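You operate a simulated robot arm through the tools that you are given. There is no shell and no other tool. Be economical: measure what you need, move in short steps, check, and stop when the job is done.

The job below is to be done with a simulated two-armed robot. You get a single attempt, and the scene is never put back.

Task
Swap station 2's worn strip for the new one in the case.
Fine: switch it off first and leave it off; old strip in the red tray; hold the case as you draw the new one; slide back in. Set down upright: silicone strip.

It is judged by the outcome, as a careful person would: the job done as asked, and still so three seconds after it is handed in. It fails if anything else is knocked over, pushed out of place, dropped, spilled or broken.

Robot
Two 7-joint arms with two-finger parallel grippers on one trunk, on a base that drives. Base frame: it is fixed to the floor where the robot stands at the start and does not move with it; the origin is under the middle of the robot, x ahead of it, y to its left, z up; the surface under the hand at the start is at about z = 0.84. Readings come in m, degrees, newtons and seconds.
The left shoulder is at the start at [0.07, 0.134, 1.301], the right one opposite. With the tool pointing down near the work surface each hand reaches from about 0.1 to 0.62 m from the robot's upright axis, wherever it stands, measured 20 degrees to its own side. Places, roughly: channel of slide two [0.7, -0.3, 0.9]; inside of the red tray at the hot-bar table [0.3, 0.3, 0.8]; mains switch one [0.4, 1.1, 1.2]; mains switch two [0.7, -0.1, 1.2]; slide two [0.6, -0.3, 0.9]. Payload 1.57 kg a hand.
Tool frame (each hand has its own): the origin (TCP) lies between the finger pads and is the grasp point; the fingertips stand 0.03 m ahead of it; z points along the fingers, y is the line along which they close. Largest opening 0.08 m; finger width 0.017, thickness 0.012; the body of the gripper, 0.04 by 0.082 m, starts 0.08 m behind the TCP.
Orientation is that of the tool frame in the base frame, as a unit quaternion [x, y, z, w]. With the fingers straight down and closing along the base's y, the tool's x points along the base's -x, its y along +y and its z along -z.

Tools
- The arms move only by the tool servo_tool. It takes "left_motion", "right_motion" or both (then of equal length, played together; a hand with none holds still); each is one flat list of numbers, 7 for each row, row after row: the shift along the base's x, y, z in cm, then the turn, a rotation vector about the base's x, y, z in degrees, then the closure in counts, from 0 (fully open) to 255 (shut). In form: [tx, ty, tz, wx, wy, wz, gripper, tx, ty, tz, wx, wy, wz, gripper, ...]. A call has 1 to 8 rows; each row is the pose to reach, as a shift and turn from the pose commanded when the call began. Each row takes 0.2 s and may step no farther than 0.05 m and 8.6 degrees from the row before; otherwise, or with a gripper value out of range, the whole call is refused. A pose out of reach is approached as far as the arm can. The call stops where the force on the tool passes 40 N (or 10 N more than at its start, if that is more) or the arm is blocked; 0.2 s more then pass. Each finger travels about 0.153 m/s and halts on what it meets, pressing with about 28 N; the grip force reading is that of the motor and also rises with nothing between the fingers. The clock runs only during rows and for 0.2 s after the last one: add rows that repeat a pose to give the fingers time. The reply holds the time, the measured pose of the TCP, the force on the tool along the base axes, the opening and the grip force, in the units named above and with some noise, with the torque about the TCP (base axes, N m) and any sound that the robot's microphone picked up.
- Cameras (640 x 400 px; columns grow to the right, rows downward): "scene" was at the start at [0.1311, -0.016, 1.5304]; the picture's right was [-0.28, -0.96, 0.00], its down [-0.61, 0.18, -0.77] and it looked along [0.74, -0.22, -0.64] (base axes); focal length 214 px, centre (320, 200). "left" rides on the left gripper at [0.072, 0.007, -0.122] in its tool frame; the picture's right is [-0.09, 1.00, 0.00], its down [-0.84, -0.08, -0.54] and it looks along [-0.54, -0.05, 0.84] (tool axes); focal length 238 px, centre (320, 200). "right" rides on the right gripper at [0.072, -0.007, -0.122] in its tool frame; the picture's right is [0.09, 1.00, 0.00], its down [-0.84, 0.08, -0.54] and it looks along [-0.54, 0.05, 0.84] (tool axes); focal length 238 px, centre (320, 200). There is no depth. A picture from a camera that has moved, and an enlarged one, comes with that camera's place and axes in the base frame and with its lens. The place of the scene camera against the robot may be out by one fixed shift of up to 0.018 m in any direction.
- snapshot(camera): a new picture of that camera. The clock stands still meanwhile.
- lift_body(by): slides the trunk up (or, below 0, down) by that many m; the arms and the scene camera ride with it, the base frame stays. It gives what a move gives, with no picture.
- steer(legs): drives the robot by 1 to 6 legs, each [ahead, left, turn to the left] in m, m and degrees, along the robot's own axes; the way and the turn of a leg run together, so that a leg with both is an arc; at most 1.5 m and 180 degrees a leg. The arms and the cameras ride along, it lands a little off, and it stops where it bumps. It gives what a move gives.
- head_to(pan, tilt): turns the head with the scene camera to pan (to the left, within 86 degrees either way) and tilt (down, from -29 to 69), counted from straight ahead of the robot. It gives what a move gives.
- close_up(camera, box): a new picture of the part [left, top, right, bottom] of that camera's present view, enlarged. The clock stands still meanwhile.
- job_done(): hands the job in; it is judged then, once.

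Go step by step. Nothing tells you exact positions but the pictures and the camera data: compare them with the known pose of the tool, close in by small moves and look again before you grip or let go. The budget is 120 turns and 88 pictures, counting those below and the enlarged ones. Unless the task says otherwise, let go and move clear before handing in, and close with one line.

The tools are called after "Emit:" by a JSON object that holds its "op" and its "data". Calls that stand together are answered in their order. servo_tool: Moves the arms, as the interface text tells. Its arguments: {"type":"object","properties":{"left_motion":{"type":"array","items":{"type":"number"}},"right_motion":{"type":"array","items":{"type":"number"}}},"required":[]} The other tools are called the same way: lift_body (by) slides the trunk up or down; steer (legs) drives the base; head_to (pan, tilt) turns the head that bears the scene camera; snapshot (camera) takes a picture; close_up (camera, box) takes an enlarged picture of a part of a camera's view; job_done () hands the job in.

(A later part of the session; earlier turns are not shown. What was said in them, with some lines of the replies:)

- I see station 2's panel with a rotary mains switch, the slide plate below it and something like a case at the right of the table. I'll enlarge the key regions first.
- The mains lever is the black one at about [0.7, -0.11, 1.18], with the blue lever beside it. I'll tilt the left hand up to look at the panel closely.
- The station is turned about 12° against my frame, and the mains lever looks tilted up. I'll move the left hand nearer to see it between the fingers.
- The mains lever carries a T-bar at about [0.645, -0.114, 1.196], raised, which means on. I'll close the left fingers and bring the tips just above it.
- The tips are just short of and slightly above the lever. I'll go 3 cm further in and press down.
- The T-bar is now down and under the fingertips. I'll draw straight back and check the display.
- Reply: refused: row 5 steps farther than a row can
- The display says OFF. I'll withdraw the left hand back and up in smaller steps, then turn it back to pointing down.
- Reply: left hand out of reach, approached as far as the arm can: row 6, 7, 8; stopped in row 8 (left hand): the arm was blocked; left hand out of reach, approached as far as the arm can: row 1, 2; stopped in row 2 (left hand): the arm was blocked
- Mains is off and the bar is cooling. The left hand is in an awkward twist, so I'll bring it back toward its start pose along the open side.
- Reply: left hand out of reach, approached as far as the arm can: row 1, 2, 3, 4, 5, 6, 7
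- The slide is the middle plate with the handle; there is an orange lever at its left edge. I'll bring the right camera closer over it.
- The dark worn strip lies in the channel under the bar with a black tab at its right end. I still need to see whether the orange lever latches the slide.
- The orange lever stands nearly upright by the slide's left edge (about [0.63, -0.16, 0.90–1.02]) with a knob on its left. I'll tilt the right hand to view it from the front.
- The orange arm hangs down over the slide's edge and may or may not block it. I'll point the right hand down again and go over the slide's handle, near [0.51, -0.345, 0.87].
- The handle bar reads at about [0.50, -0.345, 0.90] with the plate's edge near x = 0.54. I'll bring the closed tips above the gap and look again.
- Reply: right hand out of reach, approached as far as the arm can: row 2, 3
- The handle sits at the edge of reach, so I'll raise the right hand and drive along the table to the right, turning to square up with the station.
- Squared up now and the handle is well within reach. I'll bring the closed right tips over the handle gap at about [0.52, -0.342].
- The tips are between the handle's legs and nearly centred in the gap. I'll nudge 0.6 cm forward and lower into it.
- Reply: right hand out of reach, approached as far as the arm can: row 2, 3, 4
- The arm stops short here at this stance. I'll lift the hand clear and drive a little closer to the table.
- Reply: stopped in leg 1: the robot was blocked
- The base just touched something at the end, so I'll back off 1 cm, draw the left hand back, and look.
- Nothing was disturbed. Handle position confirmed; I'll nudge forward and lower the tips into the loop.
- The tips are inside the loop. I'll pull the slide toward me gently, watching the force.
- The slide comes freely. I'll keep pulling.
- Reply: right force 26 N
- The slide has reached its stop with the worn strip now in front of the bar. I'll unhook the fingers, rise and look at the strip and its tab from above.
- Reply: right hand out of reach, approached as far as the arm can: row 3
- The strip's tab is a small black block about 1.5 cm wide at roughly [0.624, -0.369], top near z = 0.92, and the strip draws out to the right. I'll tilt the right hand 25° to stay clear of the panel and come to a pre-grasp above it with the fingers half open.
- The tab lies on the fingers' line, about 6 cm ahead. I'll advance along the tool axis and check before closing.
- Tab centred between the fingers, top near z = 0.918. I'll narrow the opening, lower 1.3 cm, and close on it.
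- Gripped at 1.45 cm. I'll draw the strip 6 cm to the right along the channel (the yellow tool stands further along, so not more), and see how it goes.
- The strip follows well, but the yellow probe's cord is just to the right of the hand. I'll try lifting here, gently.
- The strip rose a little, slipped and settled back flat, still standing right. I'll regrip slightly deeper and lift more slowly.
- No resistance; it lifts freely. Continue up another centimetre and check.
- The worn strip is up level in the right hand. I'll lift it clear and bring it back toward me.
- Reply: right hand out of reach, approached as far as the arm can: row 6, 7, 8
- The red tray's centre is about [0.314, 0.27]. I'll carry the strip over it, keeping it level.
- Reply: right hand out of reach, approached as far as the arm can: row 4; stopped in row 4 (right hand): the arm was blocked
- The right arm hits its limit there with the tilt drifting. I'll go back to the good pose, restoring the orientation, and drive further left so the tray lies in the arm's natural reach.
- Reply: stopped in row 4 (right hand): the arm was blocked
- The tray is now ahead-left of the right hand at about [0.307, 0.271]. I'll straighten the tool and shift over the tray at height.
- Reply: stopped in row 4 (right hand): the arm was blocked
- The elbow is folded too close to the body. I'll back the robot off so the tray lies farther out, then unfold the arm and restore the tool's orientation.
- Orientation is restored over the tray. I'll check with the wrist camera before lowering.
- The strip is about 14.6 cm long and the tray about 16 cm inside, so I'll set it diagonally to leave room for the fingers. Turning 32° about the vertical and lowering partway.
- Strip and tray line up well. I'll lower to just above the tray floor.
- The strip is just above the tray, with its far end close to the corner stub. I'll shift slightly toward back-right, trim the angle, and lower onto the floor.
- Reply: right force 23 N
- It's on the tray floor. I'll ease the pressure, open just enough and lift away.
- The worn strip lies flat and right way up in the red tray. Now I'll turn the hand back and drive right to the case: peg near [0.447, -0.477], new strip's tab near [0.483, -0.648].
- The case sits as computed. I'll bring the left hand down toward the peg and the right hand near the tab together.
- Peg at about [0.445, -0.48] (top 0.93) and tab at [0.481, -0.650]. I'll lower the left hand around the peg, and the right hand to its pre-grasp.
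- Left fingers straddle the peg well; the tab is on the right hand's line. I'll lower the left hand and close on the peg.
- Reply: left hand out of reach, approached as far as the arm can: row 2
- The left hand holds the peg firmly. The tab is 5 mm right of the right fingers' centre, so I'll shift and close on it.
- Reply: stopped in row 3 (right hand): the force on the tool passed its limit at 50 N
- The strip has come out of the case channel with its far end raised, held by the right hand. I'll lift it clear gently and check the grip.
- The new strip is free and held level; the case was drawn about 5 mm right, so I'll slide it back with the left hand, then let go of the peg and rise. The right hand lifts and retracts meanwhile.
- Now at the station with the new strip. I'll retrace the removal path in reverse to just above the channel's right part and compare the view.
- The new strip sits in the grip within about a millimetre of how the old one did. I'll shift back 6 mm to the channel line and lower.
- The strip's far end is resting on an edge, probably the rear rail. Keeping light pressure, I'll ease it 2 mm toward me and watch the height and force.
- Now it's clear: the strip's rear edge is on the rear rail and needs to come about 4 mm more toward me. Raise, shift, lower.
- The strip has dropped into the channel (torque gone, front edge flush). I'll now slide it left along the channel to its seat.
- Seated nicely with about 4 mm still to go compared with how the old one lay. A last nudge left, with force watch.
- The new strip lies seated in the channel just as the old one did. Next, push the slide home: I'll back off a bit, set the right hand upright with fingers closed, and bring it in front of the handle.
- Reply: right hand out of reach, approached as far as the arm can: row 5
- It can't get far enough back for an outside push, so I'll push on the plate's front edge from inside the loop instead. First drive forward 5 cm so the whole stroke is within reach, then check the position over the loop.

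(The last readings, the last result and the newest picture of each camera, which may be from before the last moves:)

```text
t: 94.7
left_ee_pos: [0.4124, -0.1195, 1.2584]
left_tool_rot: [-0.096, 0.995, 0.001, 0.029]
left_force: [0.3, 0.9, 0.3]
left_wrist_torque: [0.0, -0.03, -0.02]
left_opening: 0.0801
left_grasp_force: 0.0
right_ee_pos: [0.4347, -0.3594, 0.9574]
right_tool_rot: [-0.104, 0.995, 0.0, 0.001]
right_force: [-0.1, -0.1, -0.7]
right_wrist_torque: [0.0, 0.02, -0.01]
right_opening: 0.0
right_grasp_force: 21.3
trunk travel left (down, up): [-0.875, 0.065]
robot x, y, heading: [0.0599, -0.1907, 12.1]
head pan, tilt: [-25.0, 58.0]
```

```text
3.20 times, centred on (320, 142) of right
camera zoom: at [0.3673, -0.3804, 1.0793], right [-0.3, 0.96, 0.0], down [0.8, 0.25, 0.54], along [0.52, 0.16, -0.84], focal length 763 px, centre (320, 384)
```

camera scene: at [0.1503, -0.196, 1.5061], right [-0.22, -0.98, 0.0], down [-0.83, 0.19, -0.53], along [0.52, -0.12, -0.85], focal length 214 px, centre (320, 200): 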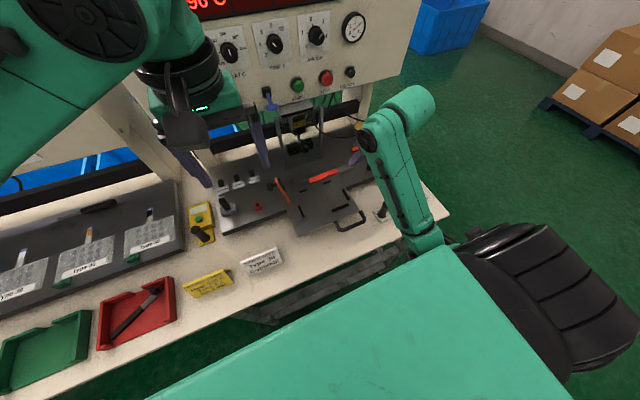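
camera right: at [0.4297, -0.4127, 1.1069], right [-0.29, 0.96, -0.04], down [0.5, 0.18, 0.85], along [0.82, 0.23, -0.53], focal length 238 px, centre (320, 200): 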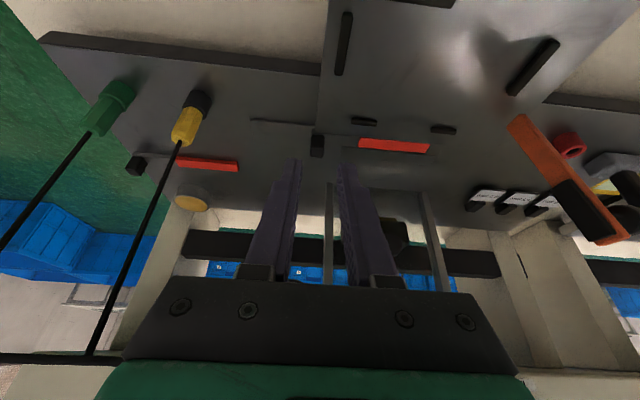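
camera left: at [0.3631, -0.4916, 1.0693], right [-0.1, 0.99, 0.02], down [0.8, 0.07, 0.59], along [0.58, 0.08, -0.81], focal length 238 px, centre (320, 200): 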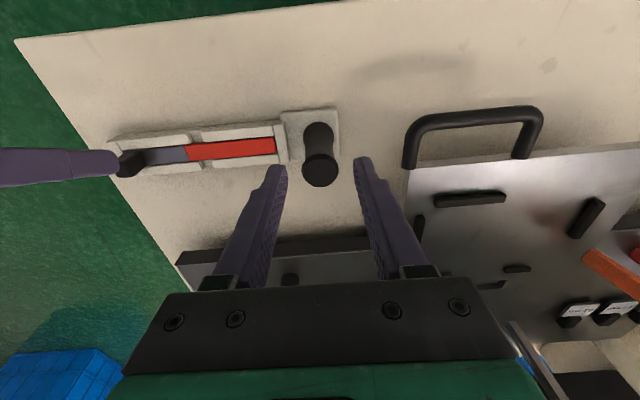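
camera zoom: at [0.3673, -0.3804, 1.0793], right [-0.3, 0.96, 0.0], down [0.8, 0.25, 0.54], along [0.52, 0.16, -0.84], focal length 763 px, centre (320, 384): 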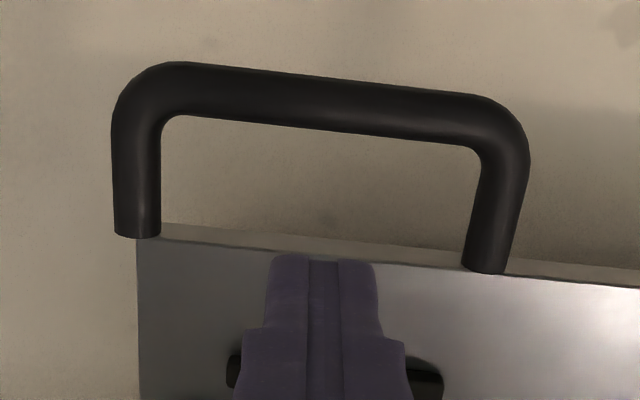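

The bar's inner side is at about x = 0.412 and the plate's edge at 0.441; I'll shift back 0.8 cm and lower into the loop.

Emit:
{"op": "servo_tool", "data": {"right_motion": [-0.8, -0.15, 0, 0, 0, 0, 255, -0.8, -0.15, -1.5, 0, 0, 0, 255, -0.8, -0.15, -3, 0, 0, 0, 255, -0.8, -0.15, -4.3, 0, 0, 0, 255, -0.8, -0.15, -4.3, 0, 0, 0, 255]}}

```text
t: 95.9
left_ee_pos: [0.4122, -0.1191, 1.2585]
left_tool_rot: [-0.096, 0.995, 0.001, 0.029]
left_force: [0.4, -0.3, 0.4]
left_wrist_torque: [0.0, -0.02, -0.01]
left_opening: 0.08
left_grasp_force: 0.0
right_ee_pos: [0.4272, -0.3614, 0.917]
right_tool_rot: [-0.104, 0.995, 0.0, 0.001]
right_force: [0.4, -0.7, 0.3]
right_wrist_torque: [0.0, -0.01, 0.0]
right_opening: 0.0
right_grasp_force: 21.4
trunk travel left (down, up): [-0.875, 0.065]
robot x, y, heading: [0.0599, -0.1936, 12.0]
head pan, tilt: [-25.0, 58.0]
```

Inside the loop without contact. Pushing the slide in along its axis.

Emit:
{"op": "servo_tool", "data": {"right_motion": [1.5, 0.32, 0, 0, 0, 0, 255, 3, 0.64, 0, 0, 0, 0, 255, 4.5, 0.95, 0, 0, 0, 0, 255, 6, 1.27, 0, 0, 0, 0, 255, 7.5, 1.59, 0, 0, 0, 0, 255, 8.8, 1.86, 0, 0, 0, 0, 255]}}

Emit:
{"op": "servo_tool", "data": {"right_motion": [0.4, 0.08, 0, 0, 0, 0, 255, 0.8, 0.17, 0, 0, 0, 0, 255, 1.2, 0.25, 0, 0, 0, 0, 255, 1.6, 0.34, 0, 0, 0, 0, 255, 1.6, 0.34, 0, 0, 0, 0, 255]}}

```text
t: 97.3
left_ee_pos: [0.4121, -0.1188, 1.2575]
left_tool_rot: [-0.096, 0.995, 0.002, 0.029]
left_force: [0.7, 0.1, -0.3]
left_wrist_torque: [-0.03, 0.02, -0.02]
left_opening: 0.08
left_grasp_force: 0.1
right_ee_pos: [0.5153, -0.3422, 0.9161]
right_tool_rot: [-0.104, 0.995, 0.001, 0.001]
right_force: [-0.3, 0.4, -0.8]
right_wrist_torque: [-0.01, 0.0, 0.03]
right_opening: 0.0002
right_grasp_force: 21.5
trunk travel left (down, up): [-0.875, 0.065]
robot x, y, heading: [0.0576, -0.1978, 12.0]
head pan, tilt: [-25.0, 58.0]
```

```text
t: 98.5
left_ee_pos: [0.4123, -0.1196, 1.2587]
left_tool_rot: [-0.097, 0.995, 0.002, 0.028]
left_force: [0.6, 0.6, -0.1]
left_wrist_torque: [0.03, 0.01, 0.0]
left_opening: 0.0802
left_grasp_force: 0.1
right_ee_pos: [0.5305, -0.3397, 0.916]
right_tool_rot: [-0.103, 0.995, -0.001, 0.001]
right_force: [-1.4, -0.5, 0.6]
right_wrist_torque: [-0.01, 0.0, -0.01]
right_opening: 0.0
right_grasp_force: 21.3
trunk travel left (down, up): [-0.875, 0.065]
robot x, y, heading: [0.055, -0.1937, 12.2]
head pan, tilt: [-25.0, 58.0]
```

Emit:
{"op": "servo_tool", "data": {"right_motion": [0.2, 0.04, 0, 0, 0, 0, 255, 0.4, 0.08, 0, 0, 0, 0, 255, 0.6, 0.12, 0, 0, 0, 0, 255, 0.6, 0.12, 0, 0, 0, 0, 255]}}

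```text
t: 99.5
left_ee_pos: [0.4075, -0.123, 1.2584]
left_tool_rot: [-0.096, 0.995, 0.002, 0.031]
left_force: [-0.1, 0.2, 0.1]
left_wrist_torque: [0.02, -0.02, -0.01]
left_opening: 0.0801
left_grasp_force: 0.2
right_ee_pos: [0.5311, -0.3403, 0.9159]
right_tool_rot: [-0.104, 0.995, 0.0, -0.002]
right_force: [-23.6, -5.1, -10.2]
right_wrist_torque: [-0.11, 0.49, -0.07]
right_opening: 0.0
right_grasp_force: 21.5
trunk travel left (down, up): [-0.875, 0.065]
robot x, y, heading: [0.0591, -0.1941, 12.3]
head pan, tilt: [-25.0, 58.0]
```

A firm stop: the slide is fully home. I'll ease off, lift out of the loop and move clear, then take the last picture.

Emit:
{"op": "servo_tool", "data": {"right_motion": [-1.2, -0.25, 0, 0, 0, 0, 255, -1.4, -0.3, 1, 0, 0, 0, 255, -1.4, -0.3, 4, 0, 0, 0, 255, -1.4, -0.3, 8, 0, 0, 0, 255, -4, -2, 12, 0, 0, 0, 255, -7, -5, 15, 0, 0, 0, 255, -9, -9, 17, 0, 0, 0, 255, -10, -13, 19, 0, 0, 0, 255]}}

Emit:
{"op": "steer", "data": {"legs": [[-0.15, 0, 0]]}}

Emit:
{"op": "snapshot", "data": {"camera": "scene"}}

```text
refused: row 5 steps farther than a row can; nothing moved
```

```text
t: 100.8
left_ee_pos: [0.2895, -0.1457, 1.2589]
left_tool_rot: [-0.098, 0.995, 0.001, 0.031]
left_force: [-0.3, -0.2, 0.0]
left_wrist_torque: [-0.01, -0.01, -0.01]
left_opening: 0.0799
left_grasp_force: 0.1
right_ee_pos: [0.4233, -0.36, 0.9196]
right_tool_rot: [-0.104, 0.994, 0.004, 0.015]
right_force: [0.0, 0.3, 0.5]
right_wrist_torque: [0.0, -0.02, -0.01]
right_opening: 0.0
right_grasp_force: 21.8
trunk travel left (down, up): [-0.875, 0.065]
robot x, y, heading: [-0.0608, -0.2222, 12.3]
head pan, tilt: [-25.0, 58.0]
stopped in leg 1: the force on the tool passed its limit at 96 N (the readings are from after the stop); the commanded pose is now the measured one
```

```text
0 pictures are left
camera scene: at [0.0522, -0.217, 1.5061], right [-0.22, -0.98, 0.0], down [-0.83, 0.19, -0.53], along [0.52, -0.11, -0.85], focal length 214 px, centre (320, 200)
```

scene: 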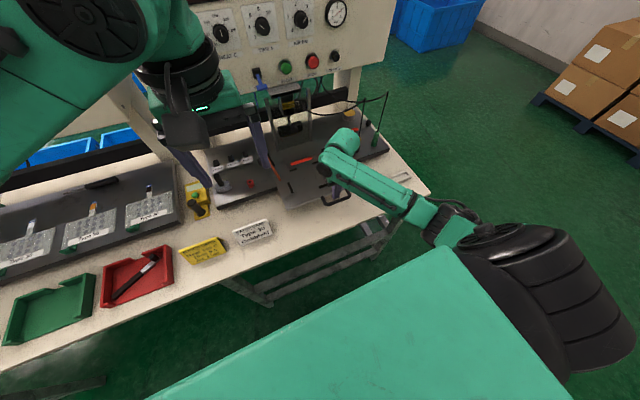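

My retreat was refused and the drive drew the slide out again; the strip is still in its channel and the fingers are still in the loop. I'll drive forward gently, which pushes the slide back in, and finish with the arm.

Emit:
{"op": "steer", "data": {"legs": [[0.09, 0, 0]]}}

```text
t: 101.9
left_ee_pos: [0.3733, -0.1264, 1.2593]
left_tool_rot: [-0.098, 0.995, 0.002, 0.032]
left_force: [0.0, -0.3, 0.0]
left_wrist_torque: [-0.04, -0.01, -0.01]
left_opening: 0.0799
left_grasp_force: 0.0
right_ee_pos: [0.5093, -0.3417, 0.9203]
right_tool_rot: [-0.104, 0.994, 0.003, 0.015]
right_force: [0.1, 0.2, 1.4]
right_wrist_torque: [-0.01, 0.0, 0.0]
right_opening: 0.0
right_grasp_force: 21.4
trunk travel left (down, up): [-0.875, 0.065]
robot x, y, heading: [0.0284, -0.2009, 12.4]
head pan, tilt: [-25.0, 58.0]
```

Emit:
{"op": "servo_tool", "data": {"right_motion": [0.5, 0.1, 0, 0, 0, 0, 255, 1, 0.2, 0, 0, 0, 0, 255, 1.5, 0.3, 0, 0, 0, 0, 255, 1.9, 0.4, 0, 0, 0, 0, 255, 2.2, 0.46, 0, 0, 0, 0, 255]}}

```text
t: 103.1
left_ee_pos: [0.3753, -0.1264, 1.2592]
left_tool_rot: [-0.099, 0.995, 0.001, 0.03]
left_force: [-0.6, 0.5, -0.7]
left_wrist_torque: [0.0, 0.0, 0.0]
left_opening: 0.0801
left_grasp_force: 0.0
right_ee_pos: [0.5305, -0.3379, 0.9187]
right_tool_rot: [-0.105, 0.994, 0.004, 0.013]
right_force: [-11.9, -3.1, -0.2]
right_wrist_torque: [0.08, 0.41, -0.1]
right_opening: 0.0
right_grasp_force: 21.8
trunk travel left (down, up): [-0.875, 0.065]
robot x, y, heading: [0.0268, -0.205, 12.4]
head pan, tilt: [-25.0, 58.0]
```

The slide is at the same stop position as before (x = 0.5305, resisting). A last small push to be sure, then ease off.

Emit:
{"op": "servo_tool", "data": {"right_motion": [0.3, 0.06, 0, 0, 0, 0, 255, 0.3, 0.06, 0, 0, 0, 0, 255]}}

Emit:
{"op": "servo_tool", "data": {"right_motion": [-0.8, -0.17, 0, 0, 0, 0, 255, -1.4, -0.3, 0, 0, 0, 0, 255, -1.4, -0.3, 1, 0, 0, 0, 255]}}

```text
t: 103.7
left_ee_pos: [0.3725, -0.1262, 1.2597]
left_tool_rot: [-0.098, 0.995, 0.002, 0.032]
left_force: [0.6, -0.3, 0.4]
left_wrist_torque: [-0.02, 0.01, -0.03]
left_opening: 0.0798
left_grasp_force: 0.0
right_ee_pos: [0.5301, -0.3376, 0.9176]
right_tool_rot: [-0.104, 0.994, 0.001, 0.013]
right_force: [-27.6, -4.3, -11.1]
right_wrist_torque: [-0.19, 0.92, -0.03]
right_opening: 0.0
right_grasp_force: 21.2
trunk travel left (down, up): [-0.875, 0.065]
robot x, y, heading: [0.0265, -0.2016, 12.4]
head pan, tilt: [-25.0, 58.0]
```

```text
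t: 104.5
left_ee_pos: [0.3779, -0.1251, 1.2597]
left_tool_rot: [-0.099, 0.995, 0.001, 0.029]
left_force: [0.0, 0.5, -0.2]
left_wrist_torque: [-0.03, 0.0, 0.0]
left_opening: 0.0799
left_grasp_force: 0.1
right_ee_pos: [0.5215, -0.3385, 0.9304]
right_tool_rot: [-0.103, 0.994, 0.004, 0.016]
right_force: [0.3, -0.3, 0.5]
right_wrist_torque: [0.01, 0.0, -0.03]
right_opening: 0.0
right_grasp_force: 20.9
trunk travel left (down, up): [-0.875, 0.065]
robot x, y, heading: [0.0295, -0.1995, 12.4]
head pan, tilt: [-25.0, 58.0]
```

Home and free, with no contact force. Now straight up out of the loop, in permitted steps.

Emit:
{"op": "servo_tool", "data": {"right_motion": [0, 0, 2.5, 0, 0, 0, 255, 0, 0, 5, 0, 0, 0, 255, 0, 0, 8, 0, 0, 0, 255, -1, -1, 11, 0, 0, 0, 255, -3, -2, 14, 0, 0, 0, 255]}}

```text
t: 105.7
left_ee_pos: [0.3767, -0.1269, 1.2593]
left_tool_rot: [-0.098, 0.995, 0.002, 0.03]
left_force: [-0.2, 0.0, -0.3]
left_wrist_torque: [-0.03, 0.02, 0.03]
left_opening: 0.0799
left_grasp_force: 0.2
right_ee_pos: [0.4922, -0.3577, 1.0696]
right_tool_rot: [-0.104, 0.994, 0.003, 0.015]
right_force: [0.8, -0.2, -0.3]
right_wrist_torque: [0.04, -0.01, 0.01]
right_opening: 0.0002
right_grasp_force: 21.6
trunk travel left (down, up): [-0.875, 0.065]
robot x, y, heading: [0.0258, -0.2014, 12.7]
head pan, tilt: [-25.0, 58.0]
```

The right hand is clear at z = 1.07 and both hands hold nothing. I'm out of pictures, so I'll back the robot off a little and hand in.

Emit:
{"op": "steer", "data": {"legs": [[-0.12, 0, 0]]}}

Emit:
{"op": "job_done", "data": {}}

```text
t: 107.0
left_ee_pos: [0.2656, -0.1498, 1.2573]
left_tool_rot: [-0.099, 0.995, 0.001, 0.028]
left_force: [0.4, 0.5, -0.2]
left_wrist_torque: [-0.02, 0.02, -0.02]
left_opening: 0.0801
left_grasp_force: 0.0
right_ee_pos: [0.3813, -0.3821, 1.0688]
right_tool_rot: [-0.105, 0.994, 0.003, 0.013]
right_force: [-0.1, 0.2, -1.0]
right_wrist_torque: [0.01, -0.01, -0.01]
right_opening: 0.0
right_grasp_force: 21.6
trunk travel left (down, up): [-0.875, 0.065]
robot x, y, heading: [-0.087, -0.2269, 12.7]
head pan, tilt: [-25.0, 58.0]
```

```text
The job is handed in.
```

Station 2 is off and left off, the worn strip is flat and upright in the red tray, and the new strip is in the channel. The slide is pushed home, but I judged that last part by force and position because I had no pictures left. After I first pushed it home, I accidentally pulled the slide back out with a jolt (96 N); the strip stayed in place and I pushed the slide back to the same stop. Drawing the new strip also shifted the held case about 5 mm, and I moved it back.
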